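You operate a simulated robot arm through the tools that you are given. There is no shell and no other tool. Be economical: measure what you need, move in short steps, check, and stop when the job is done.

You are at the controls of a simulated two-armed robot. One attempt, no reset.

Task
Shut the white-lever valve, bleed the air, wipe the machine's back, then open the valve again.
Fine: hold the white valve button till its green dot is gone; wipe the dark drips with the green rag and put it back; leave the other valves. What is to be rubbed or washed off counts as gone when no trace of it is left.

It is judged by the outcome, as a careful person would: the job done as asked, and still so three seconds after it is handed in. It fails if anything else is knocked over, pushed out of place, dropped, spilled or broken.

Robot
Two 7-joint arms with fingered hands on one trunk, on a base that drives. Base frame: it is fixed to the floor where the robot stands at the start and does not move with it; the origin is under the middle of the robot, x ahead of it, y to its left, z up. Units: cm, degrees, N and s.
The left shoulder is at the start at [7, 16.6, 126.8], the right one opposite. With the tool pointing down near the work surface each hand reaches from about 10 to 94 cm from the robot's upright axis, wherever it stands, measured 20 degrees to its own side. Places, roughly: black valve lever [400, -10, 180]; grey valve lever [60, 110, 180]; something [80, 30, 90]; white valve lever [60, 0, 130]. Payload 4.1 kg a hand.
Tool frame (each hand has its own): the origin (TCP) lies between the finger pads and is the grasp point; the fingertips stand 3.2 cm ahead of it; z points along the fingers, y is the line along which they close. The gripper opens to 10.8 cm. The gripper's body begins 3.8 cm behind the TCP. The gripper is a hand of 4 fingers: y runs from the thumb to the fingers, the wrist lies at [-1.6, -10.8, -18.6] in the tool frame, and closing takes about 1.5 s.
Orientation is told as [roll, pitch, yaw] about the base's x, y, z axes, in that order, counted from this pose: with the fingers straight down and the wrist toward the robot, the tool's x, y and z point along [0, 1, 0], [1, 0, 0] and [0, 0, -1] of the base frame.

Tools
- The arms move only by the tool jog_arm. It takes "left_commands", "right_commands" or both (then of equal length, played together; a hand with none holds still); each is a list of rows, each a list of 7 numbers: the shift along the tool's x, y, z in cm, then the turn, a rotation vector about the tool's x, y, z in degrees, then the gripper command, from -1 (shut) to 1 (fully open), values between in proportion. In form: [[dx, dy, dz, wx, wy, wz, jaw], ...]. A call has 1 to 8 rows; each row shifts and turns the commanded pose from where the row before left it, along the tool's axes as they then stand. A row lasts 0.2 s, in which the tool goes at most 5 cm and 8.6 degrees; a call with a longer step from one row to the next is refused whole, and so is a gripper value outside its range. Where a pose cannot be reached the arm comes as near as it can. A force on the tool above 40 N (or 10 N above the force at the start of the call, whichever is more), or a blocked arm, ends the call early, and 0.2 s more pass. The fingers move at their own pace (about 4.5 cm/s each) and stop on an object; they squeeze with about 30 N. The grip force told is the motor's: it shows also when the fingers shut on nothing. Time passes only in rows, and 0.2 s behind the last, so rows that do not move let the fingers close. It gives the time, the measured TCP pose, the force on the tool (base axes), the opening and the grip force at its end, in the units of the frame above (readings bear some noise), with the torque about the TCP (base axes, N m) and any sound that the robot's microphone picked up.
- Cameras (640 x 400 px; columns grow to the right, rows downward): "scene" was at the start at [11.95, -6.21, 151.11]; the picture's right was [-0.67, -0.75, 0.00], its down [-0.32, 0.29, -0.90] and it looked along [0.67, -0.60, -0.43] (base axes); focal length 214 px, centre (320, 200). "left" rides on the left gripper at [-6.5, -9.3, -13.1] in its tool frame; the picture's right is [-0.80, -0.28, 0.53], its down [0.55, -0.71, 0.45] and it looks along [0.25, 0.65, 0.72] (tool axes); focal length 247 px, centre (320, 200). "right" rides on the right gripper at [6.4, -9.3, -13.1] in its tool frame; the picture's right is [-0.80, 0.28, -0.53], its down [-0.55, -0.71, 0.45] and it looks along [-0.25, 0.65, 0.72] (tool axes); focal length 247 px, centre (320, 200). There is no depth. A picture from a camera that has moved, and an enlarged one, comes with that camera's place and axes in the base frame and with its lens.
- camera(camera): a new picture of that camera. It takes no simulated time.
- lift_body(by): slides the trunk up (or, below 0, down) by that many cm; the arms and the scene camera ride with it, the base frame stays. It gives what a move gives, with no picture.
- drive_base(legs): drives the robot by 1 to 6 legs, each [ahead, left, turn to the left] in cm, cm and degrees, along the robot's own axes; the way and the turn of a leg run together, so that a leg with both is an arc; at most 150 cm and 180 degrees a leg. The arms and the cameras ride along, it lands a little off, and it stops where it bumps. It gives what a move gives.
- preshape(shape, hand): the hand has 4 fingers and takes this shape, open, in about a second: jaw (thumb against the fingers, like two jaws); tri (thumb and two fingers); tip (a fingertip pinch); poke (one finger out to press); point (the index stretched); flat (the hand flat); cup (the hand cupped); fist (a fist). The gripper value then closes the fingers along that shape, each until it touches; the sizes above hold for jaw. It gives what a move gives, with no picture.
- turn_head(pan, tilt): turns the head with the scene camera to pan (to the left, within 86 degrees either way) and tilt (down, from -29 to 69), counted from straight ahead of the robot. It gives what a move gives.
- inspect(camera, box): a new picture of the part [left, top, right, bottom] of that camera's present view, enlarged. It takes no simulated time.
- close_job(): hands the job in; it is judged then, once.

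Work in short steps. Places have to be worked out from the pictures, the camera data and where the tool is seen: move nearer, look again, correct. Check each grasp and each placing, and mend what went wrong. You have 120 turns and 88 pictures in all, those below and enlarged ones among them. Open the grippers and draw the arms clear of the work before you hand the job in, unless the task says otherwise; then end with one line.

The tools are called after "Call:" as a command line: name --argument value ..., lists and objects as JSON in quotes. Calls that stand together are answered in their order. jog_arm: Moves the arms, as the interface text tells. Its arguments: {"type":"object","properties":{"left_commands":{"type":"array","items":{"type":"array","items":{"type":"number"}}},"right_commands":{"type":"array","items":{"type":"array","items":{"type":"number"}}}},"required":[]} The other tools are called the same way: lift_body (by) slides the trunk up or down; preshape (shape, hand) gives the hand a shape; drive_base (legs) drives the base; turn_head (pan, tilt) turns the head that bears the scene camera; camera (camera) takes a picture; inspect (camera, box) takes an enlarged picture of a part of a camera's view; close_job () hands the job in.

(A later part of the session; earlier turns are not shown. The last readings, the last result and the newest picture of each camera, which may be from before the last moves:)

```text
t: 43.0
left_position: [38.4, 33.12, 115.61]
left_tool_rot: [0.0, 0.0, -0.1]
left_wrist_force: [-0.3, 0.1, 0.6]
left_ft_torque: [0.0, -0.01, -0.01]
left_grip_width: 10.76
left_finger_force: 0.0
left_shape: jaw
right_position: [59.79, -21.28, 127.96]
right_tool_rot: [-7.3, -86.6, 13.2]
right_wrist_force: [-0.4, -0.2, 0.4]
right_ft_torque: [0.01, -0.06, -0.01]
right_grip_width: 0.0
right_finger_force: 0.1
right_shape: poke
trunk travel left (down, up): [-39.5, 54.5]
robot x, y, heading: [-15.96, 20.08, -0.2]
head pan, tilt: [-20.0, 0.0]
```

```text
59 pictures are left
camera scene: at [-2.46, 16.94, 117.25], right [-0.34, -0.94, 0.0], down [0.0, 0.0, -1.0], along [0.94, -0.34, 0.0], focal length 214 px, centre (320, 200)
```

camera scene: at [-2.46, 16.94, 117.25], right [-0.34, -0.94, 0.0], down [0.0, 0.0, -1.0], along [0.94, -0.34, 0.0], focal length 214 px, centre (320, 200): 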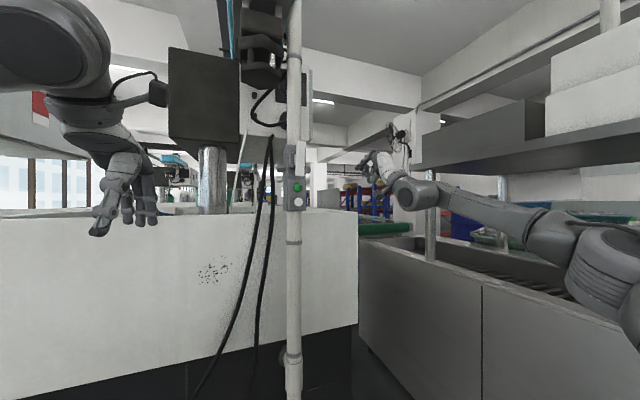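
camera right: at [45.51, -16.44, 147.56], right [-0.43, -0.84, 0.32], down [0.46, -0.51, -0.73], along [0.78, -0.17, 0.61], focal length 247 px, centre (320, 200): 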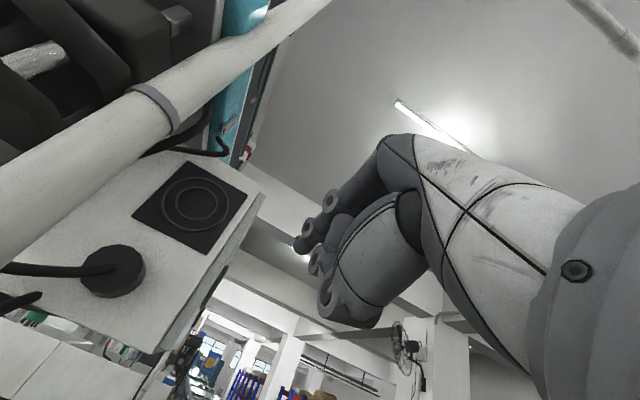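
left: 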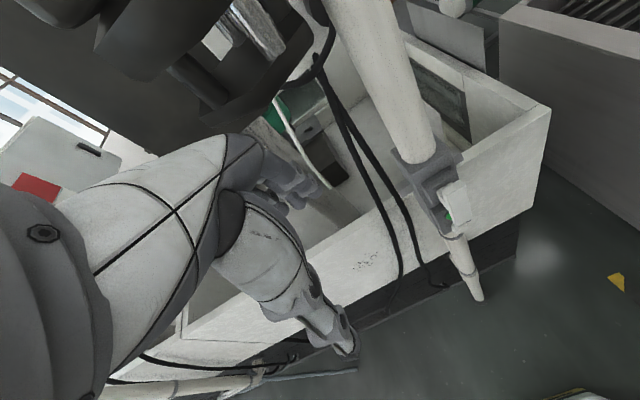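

The right arm is now comfortable. I'll move in front of the valve at about [50, -1, 130] and test the roll range there.

Call:
jog_arm --right_commands '[[0, 0, -5, 0, 0, 0, 1], [0, 0, -4, 0, 0, 0, 1], [4, 0, 0, 0, 0, 0, 1], [4, 0.5, 0, 0, 0, 0, 1], [4, 0.5, 0, 0, 0, 0, 1], [4, 0.5, 0, 0, 0, 0, 1], [3, 0.5, 0, 0, 0, 0, 1]]'

Call:
jog_arm --right_commands '[[0, 0, 0, 0, 0, -8.5, 1], [0, 0, 0, 0, 0, -8.5, 1], [0, 0, 0, 0, 0, -8.5, 1], [0, 0, 0, 0, 0, -8.5, 1], [0, 0, 0, 0, 0, -8.5, 1]]'

```text
t: 44.6
left_position: [38.45, 33.08, 115.55]
left_tool_rot: [0.0, 0.0, 0.0]
left_wrist_force: [-0.7, -0.6, 0.2]
left_ft_torque: [0.04, 0.03, 0.0]
left_grip_width: 10.78
left_finger_force: 0.1
left_shape: jaw
right_position: [49.39, -14.27, 132.24]
right_tool_rot: [-10.4, -86.5, 17.4]
right_wrist_force: [0.8, 0.5, 0.1]
right_ft_torque: [0.01, 0.02, -0.02]
right_grip_width: 0.0
right_finger_force: 0.1
right_shape: poke
right hand out of reach, approached as far as the arm can: row 4, 5, 6, 7
trunk travel left (down, up): [-39.5, 54.5]
robot x, y, heading: [-15.74, 20.04, -0.0]
head pan, tilt: [-20.0, 0.0]
```

```text
t: 45.8
left_position: [38.5, 33.04, 115.65]
left_tool_rot: [0.0, 0.0, 0.0]
left_wrist_force: [-0.2, -0.6, -0.1]
left_ft_torque: [-0.02, 0.02, 0.0]
left_grip_width: 10.77
left_finger_force: 0.0
left_shape: jaw
right_position: [49.33, -14.24, 132.23]
right_tool_rot: [-85.1, -46.9, 92.2]
right_wrist_force: [-0.4, 0.7, -0.1]
right_ft_torque: [0.03, -0.03, -0.01]
right_grip_width: 0.04
right_finger_force: 0.0
right_shape: poke
trunk travel left (down, up): [-39.5, 54.5]
robot x, y, heading: [-15.95, 20.32, -0.3]
head pan, tilt: [-20.0, 0.0]
```

The limit here is sideways, at about 34 cm right of the robot's middle. I'll test the rest of the roll at this place.

Call:
jog_arm --right_commands '[[0, 0, 0, 0, 0, -8.5, 1], [0, 0, 0, 0, 0, -8.5, 1], [0, 0, 0, 0, 0, -8.5, 1], [0, 0, 0, 0, 0, -8.5, 1], [0, 0, 0, 0, 0, -8.5, 1]]'

```text
t: 47.0
left_position: [38.41, 33.02, 115.7]
left_tool_rot: [-0.1, 0.1, -0.1]
left_wrist_force: [-0.1, -0.1, 0.2]
left_ft_torque: [0.0, 0.0, 0.03]
left_grip_width: 10.76
left_finger_force: 0.1
left_shape: jaw
right_position: [48.76, -14.34, 131.62]
right_tool_rot: [-87.0, -4.6, 95.6]
right_wrist_force: [-0.1, -0.2, -0.1]
right_ft_torque: [0.02, -0.01, 0.01]
right_grip_width: 0.0
right_finger_force: 0.1
right_shape: poke
right hand out of reach, approached as far as the arm can: row 5
trunk travel left (down, up): [-39.5, 54.5]
robot x, y, heading: [-16.12, 20.12, -0.2]
head pan, tilt: [-20.0, 0.0]
```

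The whole roll works at this spot relative to the robot. I'll drive left 14 cm to place the hand in front of the lever, back in jaw shape.

Call:
drive_base --legs '[[0, 14, 0]]'

Call:
preshape --hand "right" --shape "jaw"

Call:
drive_base --legs '[[7.5, 0, 0]]'

Call:
turn_head --pan -40 --tilt 0

Call:
camera --camera "scene"

Call:
camera --camera "right"

```text
t: 48.4
left_position: [38.51, 47.48, 115.56]
left_tool_rot: [-0.1, 0.0, 0.1]
left_wrist_force: [-0.3, 0.7, -0.5]
left_ft_torque: [-0.09, -0.01, 0.03]
left_grip_width: 10.77
left_finger_force: 0.1
left_shape: jaw
right_position: [48.82, -0.01, 131.64]
right_tool_rot: [-86.9, -4.6, 95.7]
right_wrist_force: [0.1, -0.2, 0.6]
right_ft_torque: [0.02, 0.01, -0.02]
right_grip_width: 0.0
right_finger_force: 0.1
right_shape: poke
trunk travel left (down, up): [-39.5, 54.5]
robot x, y, heading: [-15.74, 33.97, 0.3]
head pan, tilt: [-20.0, 0.0]
```

```text
t: 49.3
left_position: [38.37, 47.22, 115.65]
left_tool_rot: [0.1, 0.0, 0.1]
left_wrist_force: [-0.1, -0.3, 0.8]
left_ft_torque: [0.01, -0.02, 0.02]
left_grip_width: 10.75
left_finger_force: 0.1
left_shape: jaw
right_position: [48.98, -0.12, 131.65]
right_tool_rot: [-87.0, -4.7, 95.6]
right_wrist_force: [-0.2, 0.1, -0.3]
right_ft_torque: [-0.02, 0.01, 0.05]
right_grip_width: 10.76
right_finger_force: 0.0
right_shape: jaw
trunk travel left (down, up): [-39.5, 54.5]
robot x, y, heading: [-16.03, 33.8, 0.2]
head pan, tilt: [-20.0, 0.0]
```

```text
t: 50.3
left_position: [46.29, 47.4, 115.62]
left_tool_rot: [0.0, 0.1, 0.2]
left_wrist_force: [0.5, 0.0, 1.1]
left_ft_torque: [0.02, 0.02, 0.0]
left_grip_width: 10.76
left_finger_force: 0.0
left_shape: jaw
right_position: [56.71, -0.14, 131.45]
right_tool_rot: [-86.8, -4.7, 95.6]
right_wrist_force: [-0.1, -0.4, -0.8]
right_ft_torque: [-0.01, -0.05, -0.01]
right_grip_width: 10.79
right_finger_force: 0.0
right_shape: jaw
trunk travel left (down, up): [-39.5, 54.5]
robot x, y, heading: [-8.41, 34.36, 0.1]
head pan, tilt: [-20.0, 0.0]
```

```text
t: 51.1
left_position: [46.06, 47.31, 115.64]
left_tool_rot: [0.0, 0.0, 0.1]
left_wrist_force: [0.2, 0.6, 0.1]
left_ft_torque: [0.01, 0.0, 0.01]
left_grip_width: 10.76
left_finger_force: 0.0
left_shape: jaw
right_position: [56.5, -0.09, 131.52]
right_tool_rot: [-87.0, -4.7, 95.8]
right_wrist_force: [0.2, -0.3, 0.6]
right_ft_torque: [0.01, -0.02, -0.02]
right_grip_width: 10.76
right_finger_force: 0.1
right_shape: jaw
trunk travel left (down, up): [-39.5, 54.5]
robot x, y, heading: [-8.34, 33.99, -0.1]
head pan, tilt: [-40.0, 0.0]
```

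```text
58 pictures are left
camera scene: at [3.67, 28.4, 117.26], right [-0.64, -0.77, 0.0], down [0.0, 0.0, -1.0], along [0.77, -0.64, 0.0], focal length 214 px, centre (320, 200)
```

scene: 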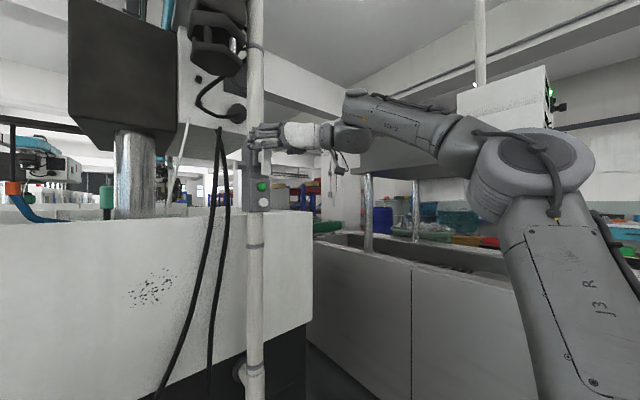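

```text
57 pictures are left
camera right: at [44.0, -10.29, 125.25], right [-0.51, 0.17, 0.85], down [0.55, -0.7, 0.46], along [0.67, 0.7, 0.26], focal length 247 px, centre (320, 200)
```

right: 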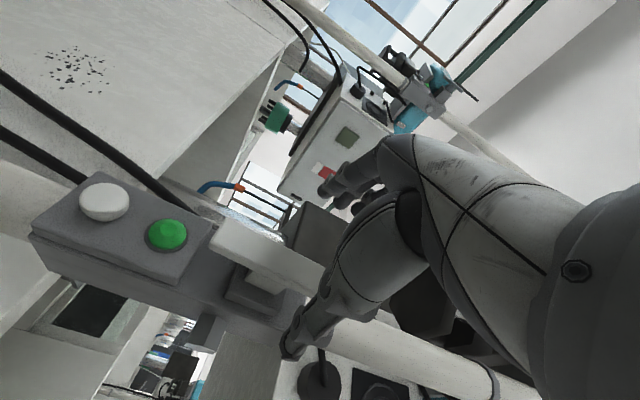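

Good view; the lever is slightly tilted clockwise. I'll advance 4 cm, straighten the yaw, and close on the lever.

Call:
jog_arm --right_commands '[[0.5, 0, 1.5, 3, 0, 0, 1], [0.4, 0, 1.5, 2, 0, 0, 1], [0.2, 0, 1.2, 0, 0, 0, 1]]'

```text
t: 52.0
left_position: [46.12, 47.49, 115.56]
left_tool_rot: [0.1, 0.0, 0.1]
left_wrist_force: [0.3, 0.5, 0.4]
left_ft_torque: [0.02, -0.01, -0.01]
left_grip_width: 10.77
left_finger_force: 0.0
left_shape: jaw
right_position: [59.27, -0.51, 128.29]
right_tool_rot: [-86.8, -4.5, 90.7]
right_wrist_force: [0.7, -0.3, -0.6]
right_ft_torque: [-0.02, 0.01, 0.0]
right_grip_width: 10.78
right_finger_force: 0.0
right_shape: jaw
right hand out of reach, approached as far as the arm can: row 1, 2, 3
trunk travel left (down, up): [-39.5, 54.5]
robot x, y, heading: [-8.25, 34.0, -0.0]
head pan, tilt: [-40.0, 0.0]
```

I'm slightly low at z=128.3. I'll roll 8° with the tilted lever (away from the limit) and raise 2 cm while advancing.

Call:
jog_arm --right_commands '[[-1, 0.2, 0, 0, 0, 6, 1], [-1, 0.3, 0.5, 0, 0, 4, 1], [0, 0, 1, 0, 0, 0, 1]]'

Call:
inspect --camera "right" --box '[60, 160, 380, 360]'

```text
t: 52.8
left_position: [46.07, 47.39, 115.58]
left_tool_rot: [-0.1, 0.1, 0.2]
left_wrist_force: [0.3, 0.4, -0.3]
left_ft_torque: [-0.03, -0.02, -0.01]
left_grip_width: 10.81
left_finger_force: 0.1
left_shape: jaw
right_position: [61.08, -0.34, 130.17]
right_tool_rot: [-86.4, -14.4, 90.0]
right_wrist_force: [-0.9, 0.5, -0.3]
right_ft_torque: [-0.02, -0.03, 0.0]
right_grip_width: 10.78
right_finger_force: 0.0
right_shape: jaw
trunk travel left (down, up): [-39.5, 54.5]
robot x, y, heading: [-8.25, 33.92, 0.1]
head pan, tilt: [-40.0, 0.0]
```

```text
2.00 times, centred on (220, 260) of right
camera zoom: at [47.46, -7.99, 122.63], right [-0.48, 0.07, 0.87], down [0.48, -0.81, 0.33], along [0.73, 0.58, 0.36], focal length 494 px, centre (520, 80)
```

zoom: 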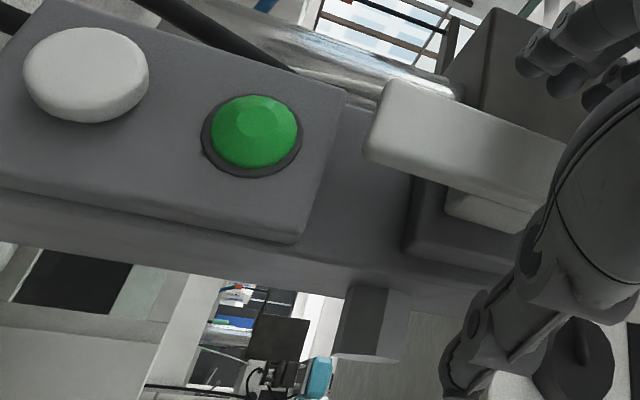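

Position is good at [61.1, -0.3, 130.2]. I'll close on the lever.

Call:
jog_arm --right_commands '[[0, 0.2, 0, 0, 0, 0, 0.2], [0, 0, 0, 0, 0, 0, -0.3], [0, 0, 0, 0, 0, 0, -0.6], [0, 0, 0, 0, 0, 0, -0.7], [0, 0, 0, 0, 0, 0, -0.7], [0, 0, 0, 0, 0, 0, -0.7]]'

Call:
jog_arm --right_commands '[[0, 0, 0, 0, 0, 6, -0.7], [0, 0, 0, 0, 0, 6, -0.7], [0, 0, 0, 0, 0, 6, -0.7]]'

Call:
inspect --camera "scene" --box '[200, 80, 360, 230]'

```text
t: 54.1
left_position: [46.14, 47.26, 115.55]
left_tool_rot: [0.0, 0.2, 0.1]
left_wrist_force: [0.7, -0.1, 0.1]
left_ft_torque: [0.02, 0.01, 0.0]
left_grip_width: 10.75
left_finger_force: 0.0
left_shape: jaw
right_position: [60.78, 0.0, 130.18]
right_tool_rot: [-86.3, -14.4, 90.1]
right_wrist_force: [2.0, 0.2, 1.6]
right_ft_torque: [-0.05, 0.01, -0.02]
right_grip_width: 2.24
right_finger_force: 29.6
right_shape: jaw
trunk travel left (down, up): [-39.5, 54.5]
robot x, y, heading: [-7.7, 34.3, -0.2]
head pan, tilt: [-40.0, 0.0]
```

```text
t: 55.0
left_position: [46.22, 47.27, 115.61]
left_tool_rot: [0.0, 0.1, 0.1]
left_wrist_force: [-0.2, -0.3, -0.3]
left_ft_torque: [-0.02, 0.0, -0.01]
left_grip_width: 10.76
left_finger_force: 0.0
left_shape: jaw
right_position: [60.92, -0.02, 130.41]
right_tool_rot: [-85.8, -32.4, 88.7]
right_wrist_force: [-1.6, 0.9, -2.2]
right_ft_torque: [-0.09, 0.04, 0.1]
right_grip_width: 2.23
right_finger_force: 30.1
right_shape: jaw
trunk travel left (down, up): [-39.5, 54.5]
robot x, y, heading: [-8.22, 34.41, 0.1]
head pan, tilt: [-40.0, 0.0]
```

```text
2.67 times, centred on (280, 155) of scene
camera zoom: at [3.7, 28.38, 117.25], right [-0.64, -0.77, 0.0], down [0.0, 0.0, -1.0], along [0.77, -0.64, 0.0], focal length 572 px, centre (427, 320)
```

zoom: 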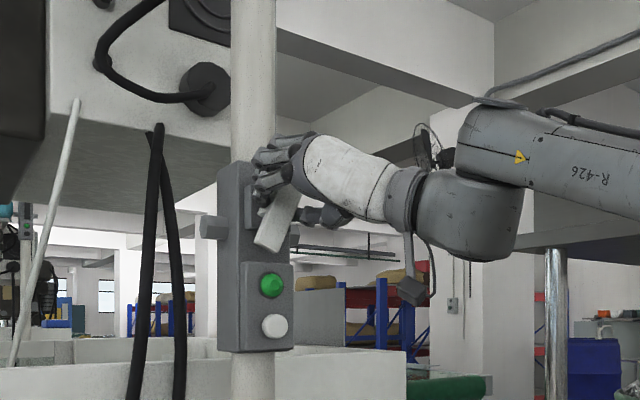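

The lever follows smoothly. I'll continue turning toward horizontal.

Call:
jog_arm --right_commands '[[0, 0, 0, 0, 0, 6, -0.7], [0, 0, 0, 0, 0, 6, -0.7], [0, 0, 0, 0, 0, 6, -0.7], [0, 0, 0, 0, 0, 6, -0.7], [0, 0, 0, 0, 0, 6, -0.7]]'

Call:
jog_arm --right_commands '[[0, 0, 0, 0, 0, 6, -0.7], [0, 0, 0, 0, 0, 6, -0.7], [0, 0, 0, 0, 0, 6, -0.7], [0, 0, 0, 0, 0, 6, -0.7], [0, 0, 0, 0, 0, 4, -0.7]]'

Call:
inspect --camera "scene" --box '[200, 80, 360, 230]'

```text
t: 56.1
left_position: [46.11, 47.34, 115.57]
left_tool_rot: [0.0, 0.0, 0.1]
left_wrist_force: [-0.4, 0.4, 0.1]
left_ft_torque: [-0.01, -0.01, 0.01]
left_grip_width: 10.76
left_finger_force: 0.1
left_shape: jaw
right_position: [60.98, -0.06, 130.23]
right_tool_rot: [-82.3, -62.2, 84.1]
right_wrist_force: [5.3, -2.5, 2.8]
right_ft_torque: [-0.03, -0.13, 0.06]
right_grip_width: 2.23
right_finger_force: 29.8
right_shape: jaw
trunk travel left (down, up): [-39.5, 54.5]
robot x, y, heading: [-8.3, 34.18, -0.1]
head pan, tilt: [-40.0, 0.0]
```

```text
t: 57.4
left_position: [46.22, 47.3, 115.58]
left_tool_rot: [0.0, 0.1, 0.1]
left_wrist_force: [-0.3, 0.2, 0.9]
left_ft_torque: [0.0, 0.01, -0.01]
left_grip_width: 10.77
left_finger_force: 0.0
left_shape: jaw
right_position: [60.9, -0.14, 130.24]
right_tool_rot: [-82.4, -62.2, 84.0]
right_wrist_force: [5.0, -2.5, 3.6]
right_ft_torque: [0.03, -0.16, 0.1]
right_grip_width: 2.28
right_finger_force: 29.9
right_shape: jaw
right hand out of reach, approached as far as the arm can: row 1, 2, 3, 4, 5
trunk travel left (down, up): [-39.5, 54.5]
robot x, y, heading: [-7.71, 34.32, 0.3]
head pan, tilt: [-40.0, 0.0]
```

```text
2.67 times, centred on (280, 155) of scene
camera zoom: at [3.74, 28.37, 117.25], right [-0.64, -0.77, 0.0], down [0.0, 0.0, -1.0], along [0.77, -0.64, 0.0], focal length 572 px, centre (427, 320)
```

zoom: 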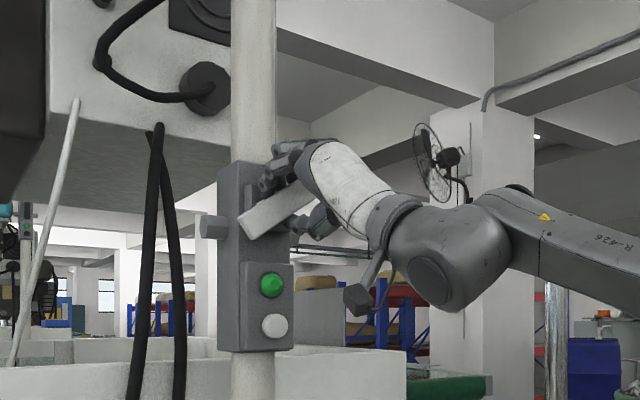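

The lever is at about 62° and the arm is at its limit. I'll release, retract, shift the base 6 cm left, and regrip.

Call:
jog_arm --right_commands '[[0, 0, 0, 0, 0, 0, 0.2], [0, 0, 0, 0, 0, 0, 1], [0, 0, 0, 0, 0, 0, 1], [0, 0, 0, 0, 0, 0, 1], [0, 0, 0, 0, 0, 0, 1], [0, 0, -3.5, 0, 0, 0, 1], [0, 0, -3.5, 0, 0, 0, 1]]'

Call:
drive_base --legs '[[0, 7, 0]]'

Call:
jog_arm --right_commands '[[0, 0, 0, 0, 0, 6, 1], [0, 0, 0, 0, 0, 6, 1], [0, 0, 0, 0, 0, 6, 1], [0, 0, 0, 0, 0, 6, 1], [0, 0, 0, 0, 0, 4, 1]]'

```text
t: 59.0
left_position: [45.9, 47.29, 115.76]
left_tool_rot: [-0.1, -0.1, 0.1]
left_wrist_force: [-0.9, 0.4, 0.0]
left_ft_torque: [-0.02, -0.01, 0.01]
left_grip_width: 10.77
left_finger_force: 0.1
left_shape: jaw
right_position: [53.82, 0.07, 131.0]
right_tool_rot: [-82.7, -62.1, 84.5]
right_wrist_force: [-0.5, -0.2, 0.5]
right_ft_torque: [0.01, 0.01, -0.03]
right_grip_width: 10.76
right_finger_force: 0.0
right_shape: jaw
trunk travel left (down, up): [-39.5, 54.5]
robot x, y, heading: [-8.37, 34.34, 0.1]
head pan, tilt: [-40.0, 0.0]
```

```text
t: 60.0
left_position: [46.12, 54.59, 115.59]
left_tool_rot: [-0.2, 0.0, 0.0]
left_wrist_force: [-0.2, 1.1, -0.3]
left_ft_torque: [-0.02, -0.02, -0.03]
left_grip_width: 10.77
left_finger_force: 0.0
left_shape: jaw
right_position: [54.03, 7.05, 130.82]
right_tool_rot: [-82.5, -62.0, 84.2]
right_wrist_force: [0.1, 1.1, -0.5]
right_ft_torque: [-0.04, -0.03, -0.05]
right_grip_width: 10.76
right_finger_force: 0.1
right_shape: jaw
trunk travel left (down, up): [-39.5, 54.5]
robot x, y, heading: [-8.32, 41.26, 0.0]
head pan, tilt: [-40.0, 0.0]
```

```text
t: 61.2
left_position: [46.18, 54.38, 115.68]
left_tool_rot: [0.0, -0.1, 0.1]
left_wrist_force: [-0.4, 0.1, 0.5]
left_ft_torque: [0.02, -0.01, 0.03]
left_grip_width: 10.77
left_finger_force: 0.0
left_shape: jaw
right_position: [54.11, 6.91, 130.98]
right_tool_rot: [7.9, -86.5, -7.0]
right_wrist_force: [1.2, -0.6, -0.1]
right_ft_torque: [0.02, 0.05, 0.01]
right_grip_width: 10.76
right_finger_force: 0.1
right_shape: jaw
trunk travel left (down, up): [-39.5, 54.5]
robot x, y, heading: [-8.29, 41.6, 0.2]
head pan, tilt: [-40.0, 0.0]
```

The full roll is now reachable. I'll move right 7 cm, roll back to the lever's angle, and advance to regrip.

Call:
jog_arm --right_commands '[[-3, 0, 0, 0, 0, 0, 1], [-4, 0, 0, 0, 0, 0, 1], [0, 0, 0, 0, 0, -8, 1], [0, 0, 0, 0, 0, -8, 1], [0, 0, 0, 0, 0, -6, 1], [0, 0, 0, 0, 0, -4, 1]]'

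Call:
camera --camera "right"

```text
t: 62.6
left_position: [46.05, 54.45, 115.6]
left_tool_rot: [0.0, 0.0, 0.2]
left_wrist_force: [0.5, 0.8, 0.5]
left_ft_torque: [0.0, 0.06, 0.01]
left_grip_width: 10.75
left_finger_force: 0.0
left_shape: jaw
right_position: [54.21, 0.02, 130.76]
right_tool_rot: [-81.8, -64.2, 83.6]
right_wrist_force: [0.2, 0.7, 0.4]
right_ft_torque: [-0.03, 0.01, 0.01]
right_grip_width: 10.77
right_finger_force: 0.1
right_shape: jaw
trunk travel left (down, up): [-39.5, 54.5]
robot x, y, heading: [-8.54, 41.26, -0.0]
head pan, tilt: [-40.0, 0.0]
```

```text
53 pictures are left
camera right: at [40.35, 1.41, 120.59], right [-0.49, -0.6, 0.63], down [0.43, -0.79, -0.42], along [0.76, 0.07, 0.65], focal length 247 px, centre (320, 200)
```

right: 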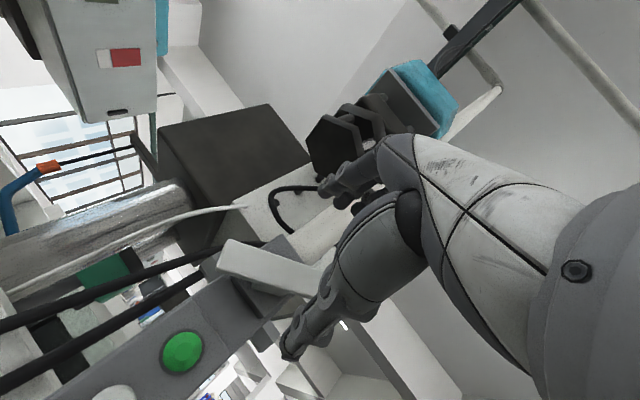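

Aligned. I'll advance 7 cm and close.

Call:
jog_arm --right_commands '[[0, 0, 2.5, 0, 0, 0, 1], [0, 0, 2.5, 0, 0, 0, 1], [0, 0, 1.8, 0, 0, 0, 1], [0, 0, 0, 0, 0, 0, 0.2], [0, 0, 0, 0, 0, 0, -0.3], [0, 0, 0, 0, 0, 0, -0.7], [0, 0, 0, 0, 0, 0, -0.7], [0, 0, 0, 0, 0, 0, -0.7]]'

Call:
jog_arm --right_commands '[[0, 0, 0, 0, 0, 0, -0.7], [0, 0, 0, 0, 0, 6, -0.7], [0, 0, 0, 0, 0, 6, -0.7], [0, 0, 0, 0, 0, 6, -0.7], [0, 0, 0, 0, 0, 6, -0.7], [0, 0, 0, 0, 0, 2, -0.7]]'

Call:
inspect --camera "scene" --box '[180, 80, 340, 230]'

```text
t: 64.4
left_position: [46.06, 54.33, 115.72]
left_tool_rot: [0.1, 0.0, 0.1]
left_wrist_force: [-0.7, 0.5, -1.3]
left_ft_torque: [0.01, -0.02, -0.01]
left_grip_width: 10.77
left_finger_force: 0.3
left_shape: jaw
right_position: [60.99, -0.04, 130.4]
right_tool_rot: [-81.9, -64.3, 83.6]
right_wrist_force: [-0.3, -0.7, 0.2]
right_ft_torque: [-0.05, 0.0, -0.01]
right_grip_width: 2.32
right_finger_force: 10.9
right_shape: jaw
trunk travel left (down, up): [-39.5, 54.5]
robot x, y, heading: [-8.52, 41.35, -0.0]
head pan, tilt: [-40.0, 0.0]
```

```text
t: 65.8
left_position: [46.19, 54.32, 115.52]
left_tool_rot: [0.0, 0.1, 0.2]
left_wrist_force: [-1.0, -0.3, -0.2]
left_ft_torque: [-0.03, -0.06, 0.03]
left_grip_width: 10.77
left_finger_force: 0.0
left_shape: jaw
right_position: [61.08, -0.12, 130.47]
right_tool_rot: [6.5, -85.6, -5.6]
right_wrist_force: [2.6, -3.1, -7.3]
right_ft_torque: [-0.04, 0.17, 0.07]
right_grip_width: 2.21
right_finger_force: 30.3
right_shape: jaw
right hand out of reach, approached as far as the arm can: row 5
trunk travel left (down, up): [-39.5, 54.5]
robot x, y, heading: [-8.26, 41.5, -0.0]
head pan, tilt: [-40.0, 0.0]
```

```text
2.67 times, centred on (260, 155) of scene
camera zoom: at [3.81, 35.37, 117.22], right [-0.64, -0.77, 0.0], down [0.0, 0.0, -1.0], along [0.77, -0.64, 0.0], focal length 572 px, centre (480, 320)
```

zoom: 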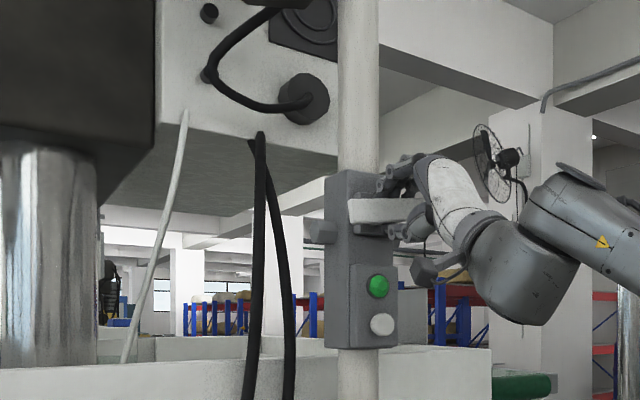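

The lever is horizontal. I'll nudge a few degrees more to feel for its stop, then release.

Call:
jog_arm --right_commands '[[0, 0, 0, 0, 0, 3, -0.7], [0, 0, 0, 0, 0, 3, -0.7], [0, 0, 0, 0, 0, 0, -0.7]]'

Call:
jog_arm --right_commands '[[0, 0, 0, 0, 0, 0, 0], [0, 0, 0, 0, 0, 0, 0.6], [0, 0, 0, 0, 0, 0, 1], [0, 0, 0, 0, 0, 0, 1], [0, 0, 0, 0, 0, 0, 1], [0, 0, -4, 0, 0, 0, 1], [0, 0, -4, 0, 0, 0, 1], [0, 0, -4, 0, 0, 0, 1]]'

Call:
preshape --hand "right" --shape "poke"

Call:
inspect --camera "scene" --box '[180, 80, 340, 230]'

Call:
camera --camera "right"

```text
t: 66.6
left_position: [46.38, 54.27, 115.59]
left_tool_rot: [0.0, 0.2, 0.0]
left_wrist_force: [-0.4, -0.1, -0.5]
left_ft_torque: [0.04, 0.02, -0.02]
left_grip_width: 10.78
left_finger_force: 0.1
left_shape: jaw
right_position: [61.12, -0.17, 130.82]
right_tool_rot: [56.2, -82.2, -55.4]
right_wrist_force: [2.5, 0.5, -18.4]
right_ft_torque: [-0.01, 0.54, 0.13]
right_grip_width: 2.24
right_finger_force: 30.4
right_shape: jaw
right hand out of reach, approached as far as the arm can: row 1
trunk travel left (down, up): [-39.5, 54.5]
robot x, y, heading: [-8.33, 41.09, -0.1]
head pan, tilt: [-40.0, 0.0]
```

```text
t: 68.4
left_position: [45.94, 54.37, 115.65]
left_tool_rot: [0.1, -0.1, 0.1]
left_wrist_force: [0.3, -1.0, 0.3]
left_ft_torque: [0.01, -0.04, 0.01]
left_grip_width: 10.77
left_finger_force: 0.1
left_shape: jaw
right_position: [48.62, -0.24, 131.67]
right_tool_rot: [61.6, -82.7, -60.8]
right_wrist_force: [0.1, -0.2, 0.2]
right_ft_torque: [0.02, 0.02, 0.0]
right_grip_width: 10.75
right_finger_force: 0.0
right_shape: jaw
trunk travel left (down, up): [-39.5, 54.5]
robot x, y, heading: [-8.25, 41.16, 0.2]
head pan, tilt: [-40.0, 0.0]
```

```text
t: 69.3
left_position: [46.13, 54.32, 115.66]
left_tool_rot: [0.0, 0.0, 0.1]
left_wrist_force: [1.3, 0.2, 1.3]
left_ft_torque: [0.02, 0.01, -0.03]
left_grip_width: 10.76
left_finger_force: 0.0
left_shape: jaw
right_position: [48.88, -0.14, 131.81]
right_tool_rot: [60.9, -82.7, -60.2]
right_wrist_force: [0.1, 1.2, 0.1]
right_ft_torque: [-0.01, 0.0, 0.0]
right_grip_width: 0.01
right_finger_force: 0.0
right_shape: poke
trunk travel left (down, up): [-39.5, 54.5]
robot x, y, heading: [-8.24, 41.75, -0.1]
head pan, tilt: [-40.0, 0.0]
```

```text
2.67 times, centred on (260, 155) of scene
camera zoom: at [3.66, 35.47, 117.26], right [-0.64, -0.77, 0.0], down [0.0, 0.0, -1.0], along [0.77, -0.64, 0.0], focal length 572 px, centre (480, 320)
```

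zoom: 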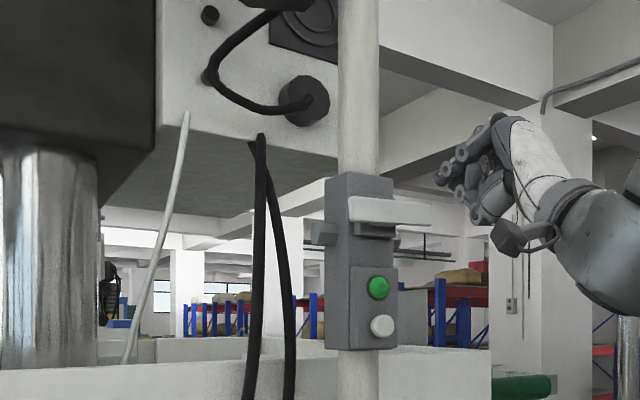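

```text
50 pictures are left
camera right: at [35.08, 6.85, 124.16], right [-0.51, -0.83, 0.22], down [0.41, -0.46, -0.79], along [0.76, -0.31, 0.57], focal length 247 px, centre (320, 200)
```

right: 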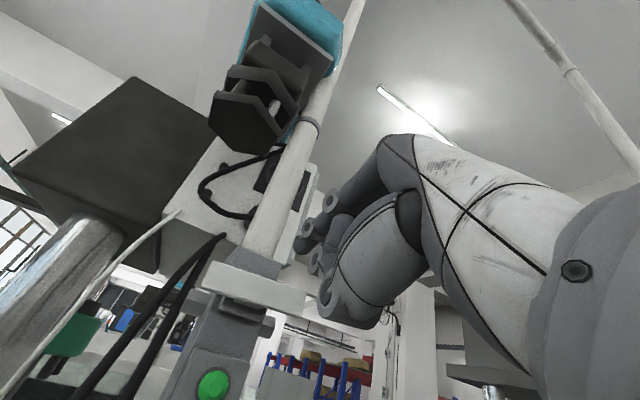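

The lever is horizontal, so the valve is shut. Now I need to see where the poking finger tip is.

Call:
inspect --camera "right" --box '[260, 120, 440, 340]'

Call:
inspect --camera "scene" --box '[280, 100, 340, 150]'

```text
1.82 times, centred on (350, 230) of right
camera zoom: at [35.08, 6.85, 124.16], right [-0.51, -0.83, 0.22], down [0.41, -0.46, -0.79], along [0.76, -0.31, 0.57], focal length 449 px, centre (266, 146)
```

zoom: 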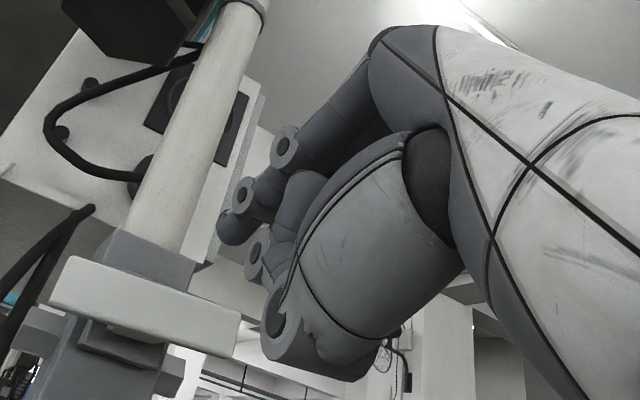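

```text
8.00 times, centred on (310, 125) of scene
camera zoom: at [3.66, 35.47, 117.26], right [-0.64, -0.77, 0.0], down [0.0, 0.0, -1.0], along [0.77, -0.64, 0.0], focal length 1716 px, centre (400, 800)
```

zoom: 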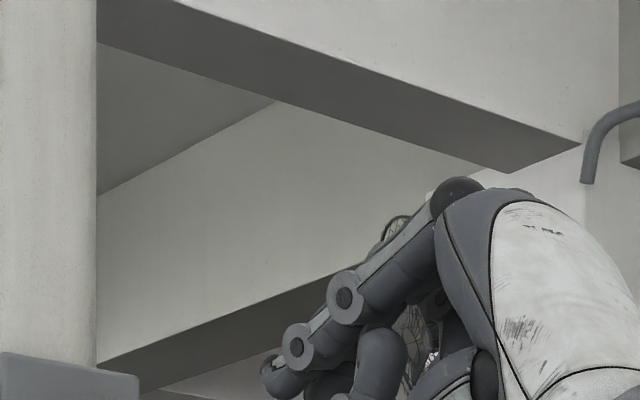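

The poke tip is about 3.7 cm ahead of the TCP and 0.7 cm to the left, and the button is at [65, 0, 116.7]. I'll lower the trunk 15 cm to bring the finger level with it.

Call:
lift_body --by -15

Call:
jog_arm --right_commands '[[0, 0, 3, 0, 0, 0, 1], [0, 0, 3, 0, 0, 0, 1]]'

Call:
inspect --camera "scene" --box '[200, 60, 340, 200]'

Call:
camera --camera "right"

```text
t: 71.0
left_position: [46.01, 54.39, 100.7]
left_tool_rot: [0.0, 0.0, 0.1]
left_wrist_force: [0.2, -0.1, -0.5]
left_ft_torque: [0.01, 0.0, 0.03]
left_grip_width: 10.79
left_finger_force: 0.0
left_shape: jaw
right_position: [48.76, -0.2, 116.75]
right_tool_rot: [61.0, -82.6, -60.5]
right_wrist_force: [0.1, 0.6, 0.4]
right_ft_torque: [0.01, -0.01, 0.0]
right_grip_width: 0.0
right_finger_force: 0.1
right_shape: poke
trunk travel left (down, up): [-24.5, 69.5]
robot x, y, heading: [-8.54, 41.39, 0.0]
head pan, tilt: [-40.0, 0.0]
```

```text
t: 71.6
left_position: [46.16, 54.35, 100.56]
left_tool_rot: [-0.1, 0.1, 0.0]
left_wrist_force: [0.2, 0.1, 0.2]
left_ft_torque: [-0.01, 0.05, 0.02]
left_grip_width: 10.77
left_finger_force: 0.0
left_shape: jaw
right_position: [54.84, -0.25, 116.32]
right_tool_rot: [60.8, -82.6, -60.2]
right_wrist_force: [0.2, -0.1, -0.5]
right_ft_torque: [0.01, -0.03, 0.0]
right_grip_width: 0.04
right_finger_force: 0.0
right_shape: poke
trunk travel left (down, up): [-24.5, 69.5]
robot x, y, heading: [-8.48, 41.42, 0.0]
head pan, tilt: [-40.0, 0.0]
```

```text
2.86 times, centred on (270, 130) of scene
camera zoom: at [3.77, 35.4, 102.23], right [-0.64, -0.77, 0.0], down [0.0, 0.0, -1.0], along [0.77, -0.64, 0.0], focal length 613 px, centre (463, 400)
```

zoom: 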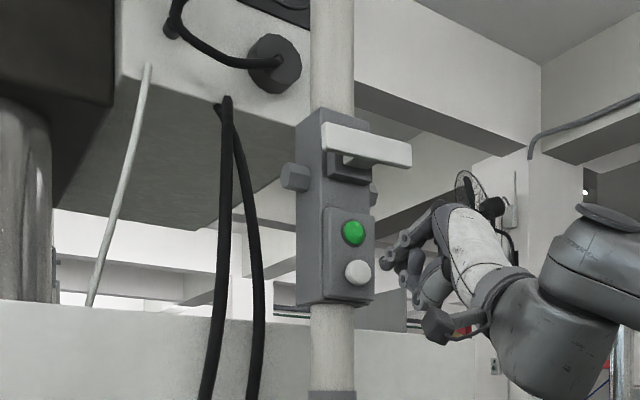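

```text
46 pictures are left
camera right: at [41.14, 6.88, 108.66], right [-0.51, -0.83, 0.22], down [0.41, -0.46, -0.79], along [0.76, -0.31, 0.57], focal length 247 px, centre (320, 200)
```

right: 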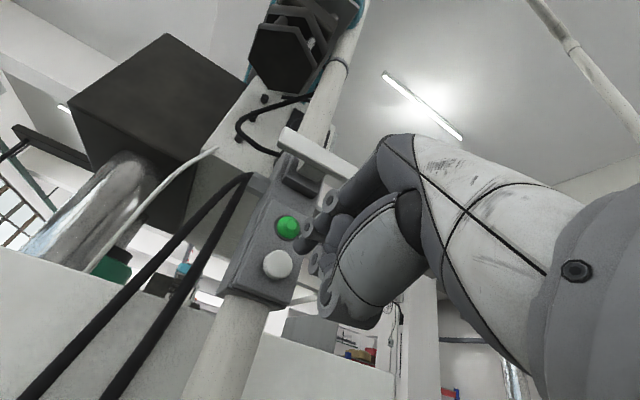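

The fingertip at about [58.5, 0, 117.2] is in line with the button at x≈64.3. I'll advance, feeling for contact.

Call:
jog_arm --right_commands '[[0, 0, 2, 0, 0, 0, 1], [0, 0, 1.5, 0, 0, 0, 1], [0, 0, 1, 0, 0, 0, 1]]'

Call:
jog_arm --right_commands '[[0, 0, 0.5, 0, 0, 0, 1], [0, 0, 0.5, 0, 0, 0, 1], [0, 0, 0.3, 0, 0, 0, 1]]'

Call:
inspect --camera "scene" --box '[240, 100, 310, 180]'

Call:
inspect --camera "right" --box '[200, 180, 360, 320]'

```text
t: 72.4
left_position: [46.02, 54.43, 100.5]
left_tool_rot: [0.0, -0.1, 0.1]
left_wrist_force: [-0.5, -0.2, 0.5]
left_ft_torque: [0.01, 0.01, -0.01]
left_grip_width: 10.77
left_finger_force: 0.0
left_shape: jaw
right_position: [59.15, -0.1, 116.09]
right_tool_rot: [59.7, -82.6, -59.0]
right_wrist_force: [0.4, 0.2, 0.3]
right_ft_torque: [-0.02, 0.03, -0.03]
right_grip_width: 0.0
right_finger_force: 0.1
right_shape: poke
trunk travel left (down, up): [-24.5, 69.5]
robot x, y, heading: [-8.12, 41.34, 0.0]
head pan, tilt: [-40.0, 0.0]
```

```text
t: 73.2
left_position: [46.15, 54.43, 100.66]
left_tool_rot: [0.0, -0.1, 0.1]
left_wrist_force: [0.4, 0.0, 0.1]
left_ft_torque: [-0.03, 0.01, -0.02]
left_grip_width: 10.75
left_finger_force: 0.0
left_shape: jaw
right_position: [60.48, -0.03, 116.0]
right_tool_rot: [57.3, -82.4, -56.6]
right_wrist_force: [0.4, -0.5, 0.0]
right_ft_torque: [0.0, -0.02, -0.02]
right_grip_width: 0.0
right_finger_force: 0.0
right_shape: poke
trunk travel left (down, up): [-24.5, 69.5]
robot x, y, heading: [-8.22, 41.44, -0.1]
head pan, tilt: [-40.0, 0.0]
```

```text
5.00 times, centred on (275, 140) of scene
camera zoom: at [3.67, 35.48, 102.26], right [-0.64, -0.77, 0.0], down [0.0, 0.0, -1.0], along [0.77, -0.64, 0.0], focal length 1072 px, centre (545, 500)
```

zoom: 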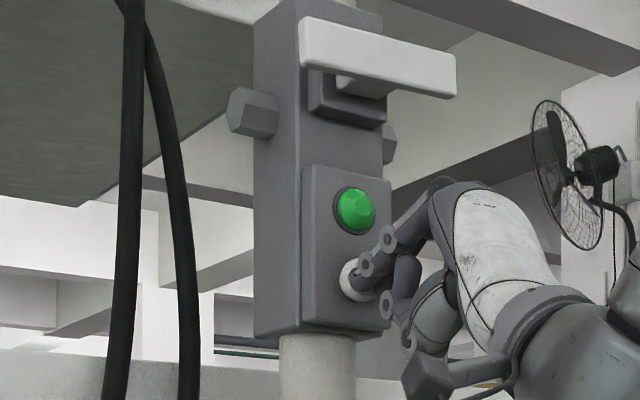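

```text
2.86 times, centred on (280, 250) of right
camera zoom: at [46.68, 7.0, 108.69], right [-0.5, -0.83, 0.23], down [0.4, -0.46, -0.79], along [0.77, -0.31, 0.57], focal length 706 px, centre (434, 57)
```

zoom: 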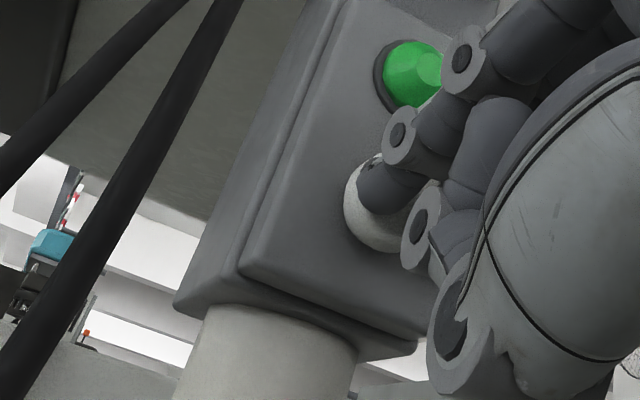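

The tip is right at the button. I'll press on in small steps.

Call:
jog_arm --right_commands '[[-0.2, 0, 0.4, 0, 0, 0, 1], [0, 0, 0.4, 0, 0, 0, 1], [0, 0, 0.3, 0, 0, 0, 1], [0, 0, 0.3, 0, 0, 0, 1]]'

Call:
inspect --camera "right" --box '[200, 180, 360, 320]'

```text
t: 74.2
left_position: [45.75, 54.34, 100.73]
left_tool_rot: [0.0, -0.2, 0.0]
left_wrist_force: [-0.1, -1.1, -0.4]
left_ft_torque: [0.05, -0.02, 0.04]
left_grip_width: 10.76
left_finger_force: 0.1
left_shape: jaw
right_position: [61.48, -0.33, 116.75]
right_tool_rot: [58.5, -82.5, -57.7]
right_wrist_force: [-21.1, 3.0, -5.1]
right_ft_torque: [-0.03, 0.2, 0.16]
right_grip_width: 0.0
right_finger_force: 0.0
right_shape: poke
right hand out of reach, approached as far as the arm can: row 2
trunk travel left (down, up): [-24.5, 69.5]
robot x, y, heading: [-8.54, 41.7, -0.0]
head pan, tilt: [-40.0, 0.0]
heard: click
```

```text
2.86 times, centred on (280, 250) of right
camera zoom: at [47.59, 6.73, 109.25], right [-0.5, -0.83, 0.23], down [0.4, -0.46, -0.79], along [0.76, -0.31, 0.57], focal length 706 px, centre (434, 57)
```

zoom: 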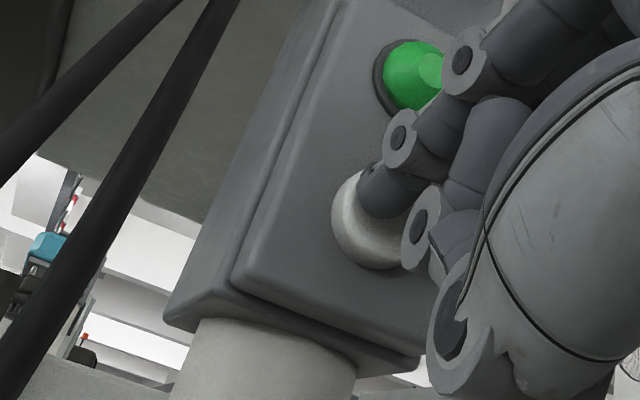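

A click and 21 N: the button is pressed. I'll hold still and watch the green dot.

Call:
jog_arm --right_commands '[[0, 0, 0, 0, 0, 0, 1], [0, 0, 0, 0, 0, 0, 1], [0, 0, 0, 0, 0, 0, 1], [0, 0, 0, 0, 0, 0, 1], [0, 0, 0, 0, 0, 0, 1], [0, 0, 0, 0, 0, 0, 1], [0, 0, 0, 0, 0, 0, 1], [0, 0, 0, 0, 0, 0, 1]]'

Call:
inspect --camera "right" --box '[200, 160, 360, 300]'

```text
t: 76.0
left_position: [45.79, 54.48, 100.81]
left_tool_rot: [0.0, -0.1, 0.1]
left_wrist_force: [-0.3, 0.5, 1.0]
left_ft_torque: [-0.02, -0.02, -0.01]
left_grip_width: 10.76
left_finger_force: 0.2
left_shape: jaw
right_position: [61.38, -0.39, 116.56]
right_tool_rot: [58.4, -82.5, -57.6]
right_wrist_force: [-23.6, 2.0, -4.0]
right_ft_torque: [0.02, 0.15, 0.13]
right_grip_width: 0.01
right_finger_force: 0.0
right_shape: poke
trunk travel left (down, up): [-24.5, 69.5]
robot x, y, heading: [-8.39, 41.44, 0.0]
head pan, tilt: [-40.0, 0.0]
```

```text
2.86 times, centred on (280, 230) of right
camera zoom: at [47.62, 6.74, 109.25], right [-0.5, -0.83, 0.23], down [0.4, -0.46, -0.79], along [0.76, -0.31, 0.57], focal length 706 px, centre (434, 114)
```

zoom: 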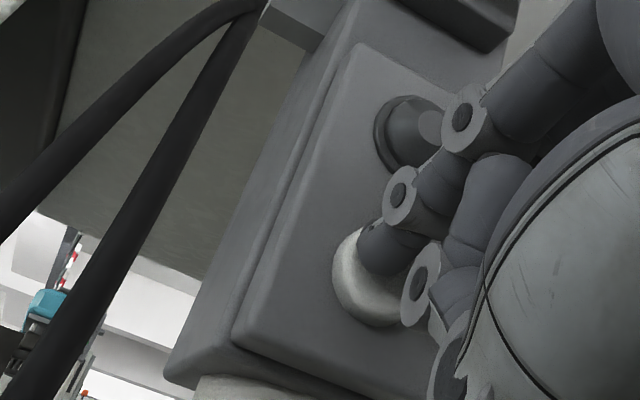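

The green dot is gone. I'll retract the finger, raise the trunk and check the dot stays dark.

Call:
jog_arm --right_commands '[[0, 0, 0, 0, 0, 0, 1], [0, 0, -2, 0, 0, 0, 1], [0, 0, -4, 0, 0, 0, 1], [0, 0, -4, 0, 0, 0, 1], [0, 0, -4, 0, 0, 0, 1]]'

Call:
lift_body --by 15

Call:
inspect --camera "scene" --box '[180, 80, 340, 230]'

Call:
preshape --hand "right" --shape "jaw"

Call:
jog_arm --right_commands '[[0, 0, 0, 8, 0, 0, 1], [0, 0, 0, 8, 0, 0, 1], [0, 0, 0, 8, 0, 0, 1], [0, 0, 0, 8, 0, 0, 1], [0, 0, 0, 8, 0, 0, 1], [0, 0, 0, 8, 0, 0, 1], [0, 0, 0, 8, 0, 0, 1], [0, 0, 0, 8, 0, 0, 1]]'

```text
t: 77.2
left_position: [46.02, 54.41, 100.75]
left_tool_rot: [-0.1, 0.0, 0.2]
left_wrist_force: [0.2, -0.3, -0.1]
left_ft_torque: [0.0, 0.0, 0.01]
left_grip_width: 10.78
left_finger_force: 0.2
left_shape: jaw
right_position: [47.92, -0.44, 117.27]
right_tool_rot: [60.9, -82.5, -60.1]
right_wrist_force: [-0.6, 0.1, 0.3]
right_ft_torque: [-0.01, 0.01, -0.02]
right_grip_width: 0.01
right_finger_force: 0.0
right_shape: poke
trunk travel left (down, up): [-24.5, 69.5]
robot x, y, heading: [-8.06, 41.71, 0.2]
head pan, tilt: [-40.0, 0.0]
```

```text
t: 79.0
left_position: [46.04, 54.38, 115.56]
left_tool_rot: [-0.1, 0.0, 0.1]
left_wrist_force: [0.6, 0.1, 0.2]
left_ft_torque: [-0.01, 0.0, 0.0]
left_grip_width: 10.74
left_finger_force: 0.0
left_shape: jaw
right_position: [47.86, -0.46, 132.29]
right_tool_rot: [60.9, -82.7, -60.1]
right_wrist_force: [-0.6, -0.3, 0.5]
right_ft_torque: [-0.03, 0.0, 0.02]
right_grip_width: 0.0
right_finger_force: 0.1
right_shape: poke
trunk travel left (down, up): [-39.5, 54.5]
robot x, y, heading: [-8.11, 41.33, 0.1]
head pan, tilt: [-40.0, 0.0]
```

```text
2.67 times, centred on (260, 155) of scene
camera zoom: at [3.69, 35.47, 117.25], right [-0.64, -0.77, 0.0], down [0.0, 0.0, -1.0], along [0.77, -0.64, 0.0], focal length 572 px, centre (480, 320)
```

zoom: 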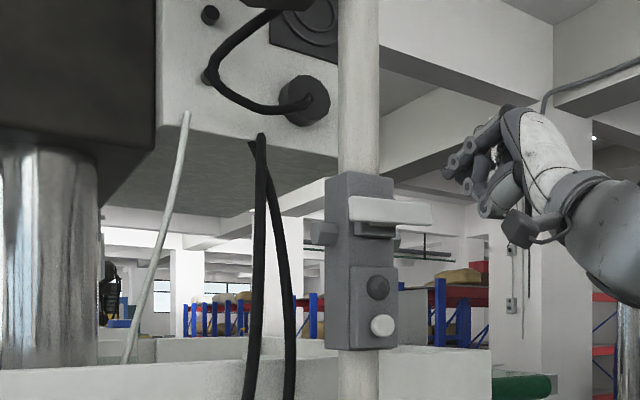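

```text
t: 79.9
left_position: [46.14, 54.35, 115.66]
left_tool_rot: [0.0, -0.1, 0.2]
left_wrist_force: [0.8, -0.5, -0.5]
left_ft_torque: [-0.02, 0.01, 0.02]
left_grip_width: 10.78
left_finger_force: 0.0
left_shape: jaw
right_position: [47.91, -0.58, 132.23]
right_tool_rot: [60.9, -82.7, -60.3]
right_wrist_force: [1.1, 0.7, -1.1]
right_ft_torque: [0.01, 0.0, -0.03]
right_grip_width: 10.77
right_finger_force: 0.0
right_shape: jaw
trunk travel left (down, up): [-39.5, 54.5]
robot x, y, heading: [-8.36, 41.56, 0.2]
head pan, tilt: [-40.0, 0.0]
```

```text
t: 81.7
left_position: [46.07, 54.54, 115.66]
left_tool_rot: [-0.1, -0.1, 0.1]
left_wrist_force: [0.5, 1.0, 0.6]
left_ft_torque: [-0.06, 0.0, 0.01]
left_grip_width: 10.79
left_finger_force: 0.1
left_shape: jaw
right_position: [47.78, -1.51, 131.64]
right_tool_rot: [8.8, -33.8, -4.6]
right_wrist_force: [-0.6, 0.2, 0.5]
right_ft_torque: [0.0, 0.01, 0.0]
right_grip_width: 10.78
right_finger_force: 0.1
right_shape: jaw
right hand out of reach, approached as far as the arm can: row 7, 8
trunk travel left (down, up): [-39.5, 54.5]
robot x, y, heading: [-8.23, 41.64, 0.1]
head pan, tilt: [-40.0, 0.0]
```

The valve is shut and the air is bled: dot dark, lever across. Next I'll back off and turn right to face the rag on the rim.

Call:
drive_base --legs '[[-22, 0, 0], [0, 0, -90]]'

Call:
jog_arm --right_commands '[[0, 0, 0, 8, 0, 0, 1], [0, 0, 0, 8, 0, 0, 1], [0, 0, 0, 8, 0, 0, 1], [0, 0, 0, 8, 0, 0, 1]]'

Call:
turn_head --pan -10 --tilt 30

Call:
camera --camera "scene"

```text
t: 87.2
left_position: [-17.88, -13.2, 115.6]
left_tool_rot: [0.1, 0.0, -91.0]
left_wrist_force: [0.8, -0.1, -0.8]
left_ft_torque: [-0.01, 0.0, -0.01]
left_grip_width: 10.77
left_finger_force: 0.0
left_shape: jaw
right_position: [-74.04, -14.04, 131.58]
right_tool_rot: [8.9, -33.8, -95.7]
right_wrist_force: [-0.8, 0.2, 0.5]
right_ft_torque: [-0.02, 0.01, 0.0]
right_grip_width: 10.79
right_finger_force: 0.1
right_shape: jaw
trunk travel left (down, up): [-39.5, 54.5]
robot x, y, heading: [-30.01, 41.73, -91.1]
head pan, tilt: [-40.0, 0.0]
```

```text
t: 88.2
left_position: [-17.99, -13.19, 115.63]
left_tool_rot: [0.0, 0.0, -91.0]
left_wrist_force: [0.2, 0.0, 0.3]
left_ft_torque: [-0.02, -0.02, 0.02]
left_grip_width: 10.76
left_finger_force: 0.0
left_shape: jaw
right_position: [-73.22, -13.82, 131.44]
right_tool_rot: [7.3, -32.1, -94.1]
right_wrist_force: [1.2, -0.9, -0.3]
right_ft_torque: [0.03, -0.01, -0.03]
right_grip_width: 10.78
right_finger_force: 0.0
right_shape: jaw
right hand out of reach, approached as far as the arm can: row 1, 2, 3, 4
trunk travel left (down, up): [-39.5, 54.5]
robot x, y, heading: [-29.9, 41.16, -90.9]
head pan, tilt: [-40.0, 0.0]
```

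```text
t: 89.2
left_position: [-18.1, -13.3, 115.69]
left_tool_rot: [0.0, 0.0, -91.0]
left_wrist_force: [-0.3, 0.1, -0.2]
left_ft_torque: [0.02, -0.01, 0.01]
left_grip_width: 10.77
left_finger_force: 0.0
left_shape: jaw
right_position: [-73.23, -13.72, 131.53]
right_tool_rot: [7.3, -31.9, -94.2]
right_wrist_force: [-0.4, 0.2, 0.2]
right_ft_torque: [0.02, 0.02, -0.01]
right_grip_width: 10.79
right_finger_force: 0.0
right_shape: jaw
trunk travel left (down, up): [-39.5, 54.5]
robot x, y, heading: [-29.97, 41.55, -91.1]
head pan, tilt: [-10.0, 30.0]
```

```text
40 pictures are left
camera scene: at [-31.81, 27.39, 112.43], right [-0.98, 0.19, 0.0], down [0.1, 0.49, -0.87], along [-0.17, -0.85, -0.5], focal length 214 px, centre (320, 200)
```

scene: 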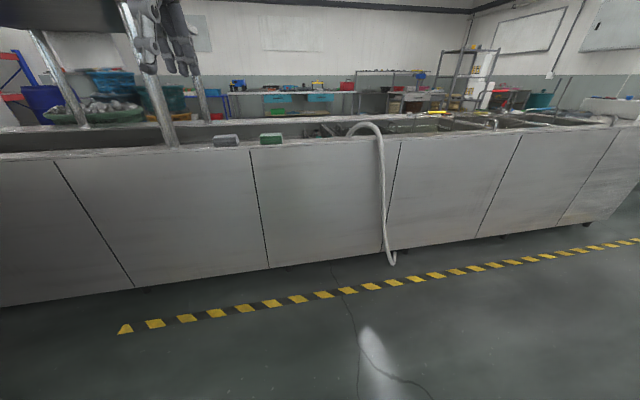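

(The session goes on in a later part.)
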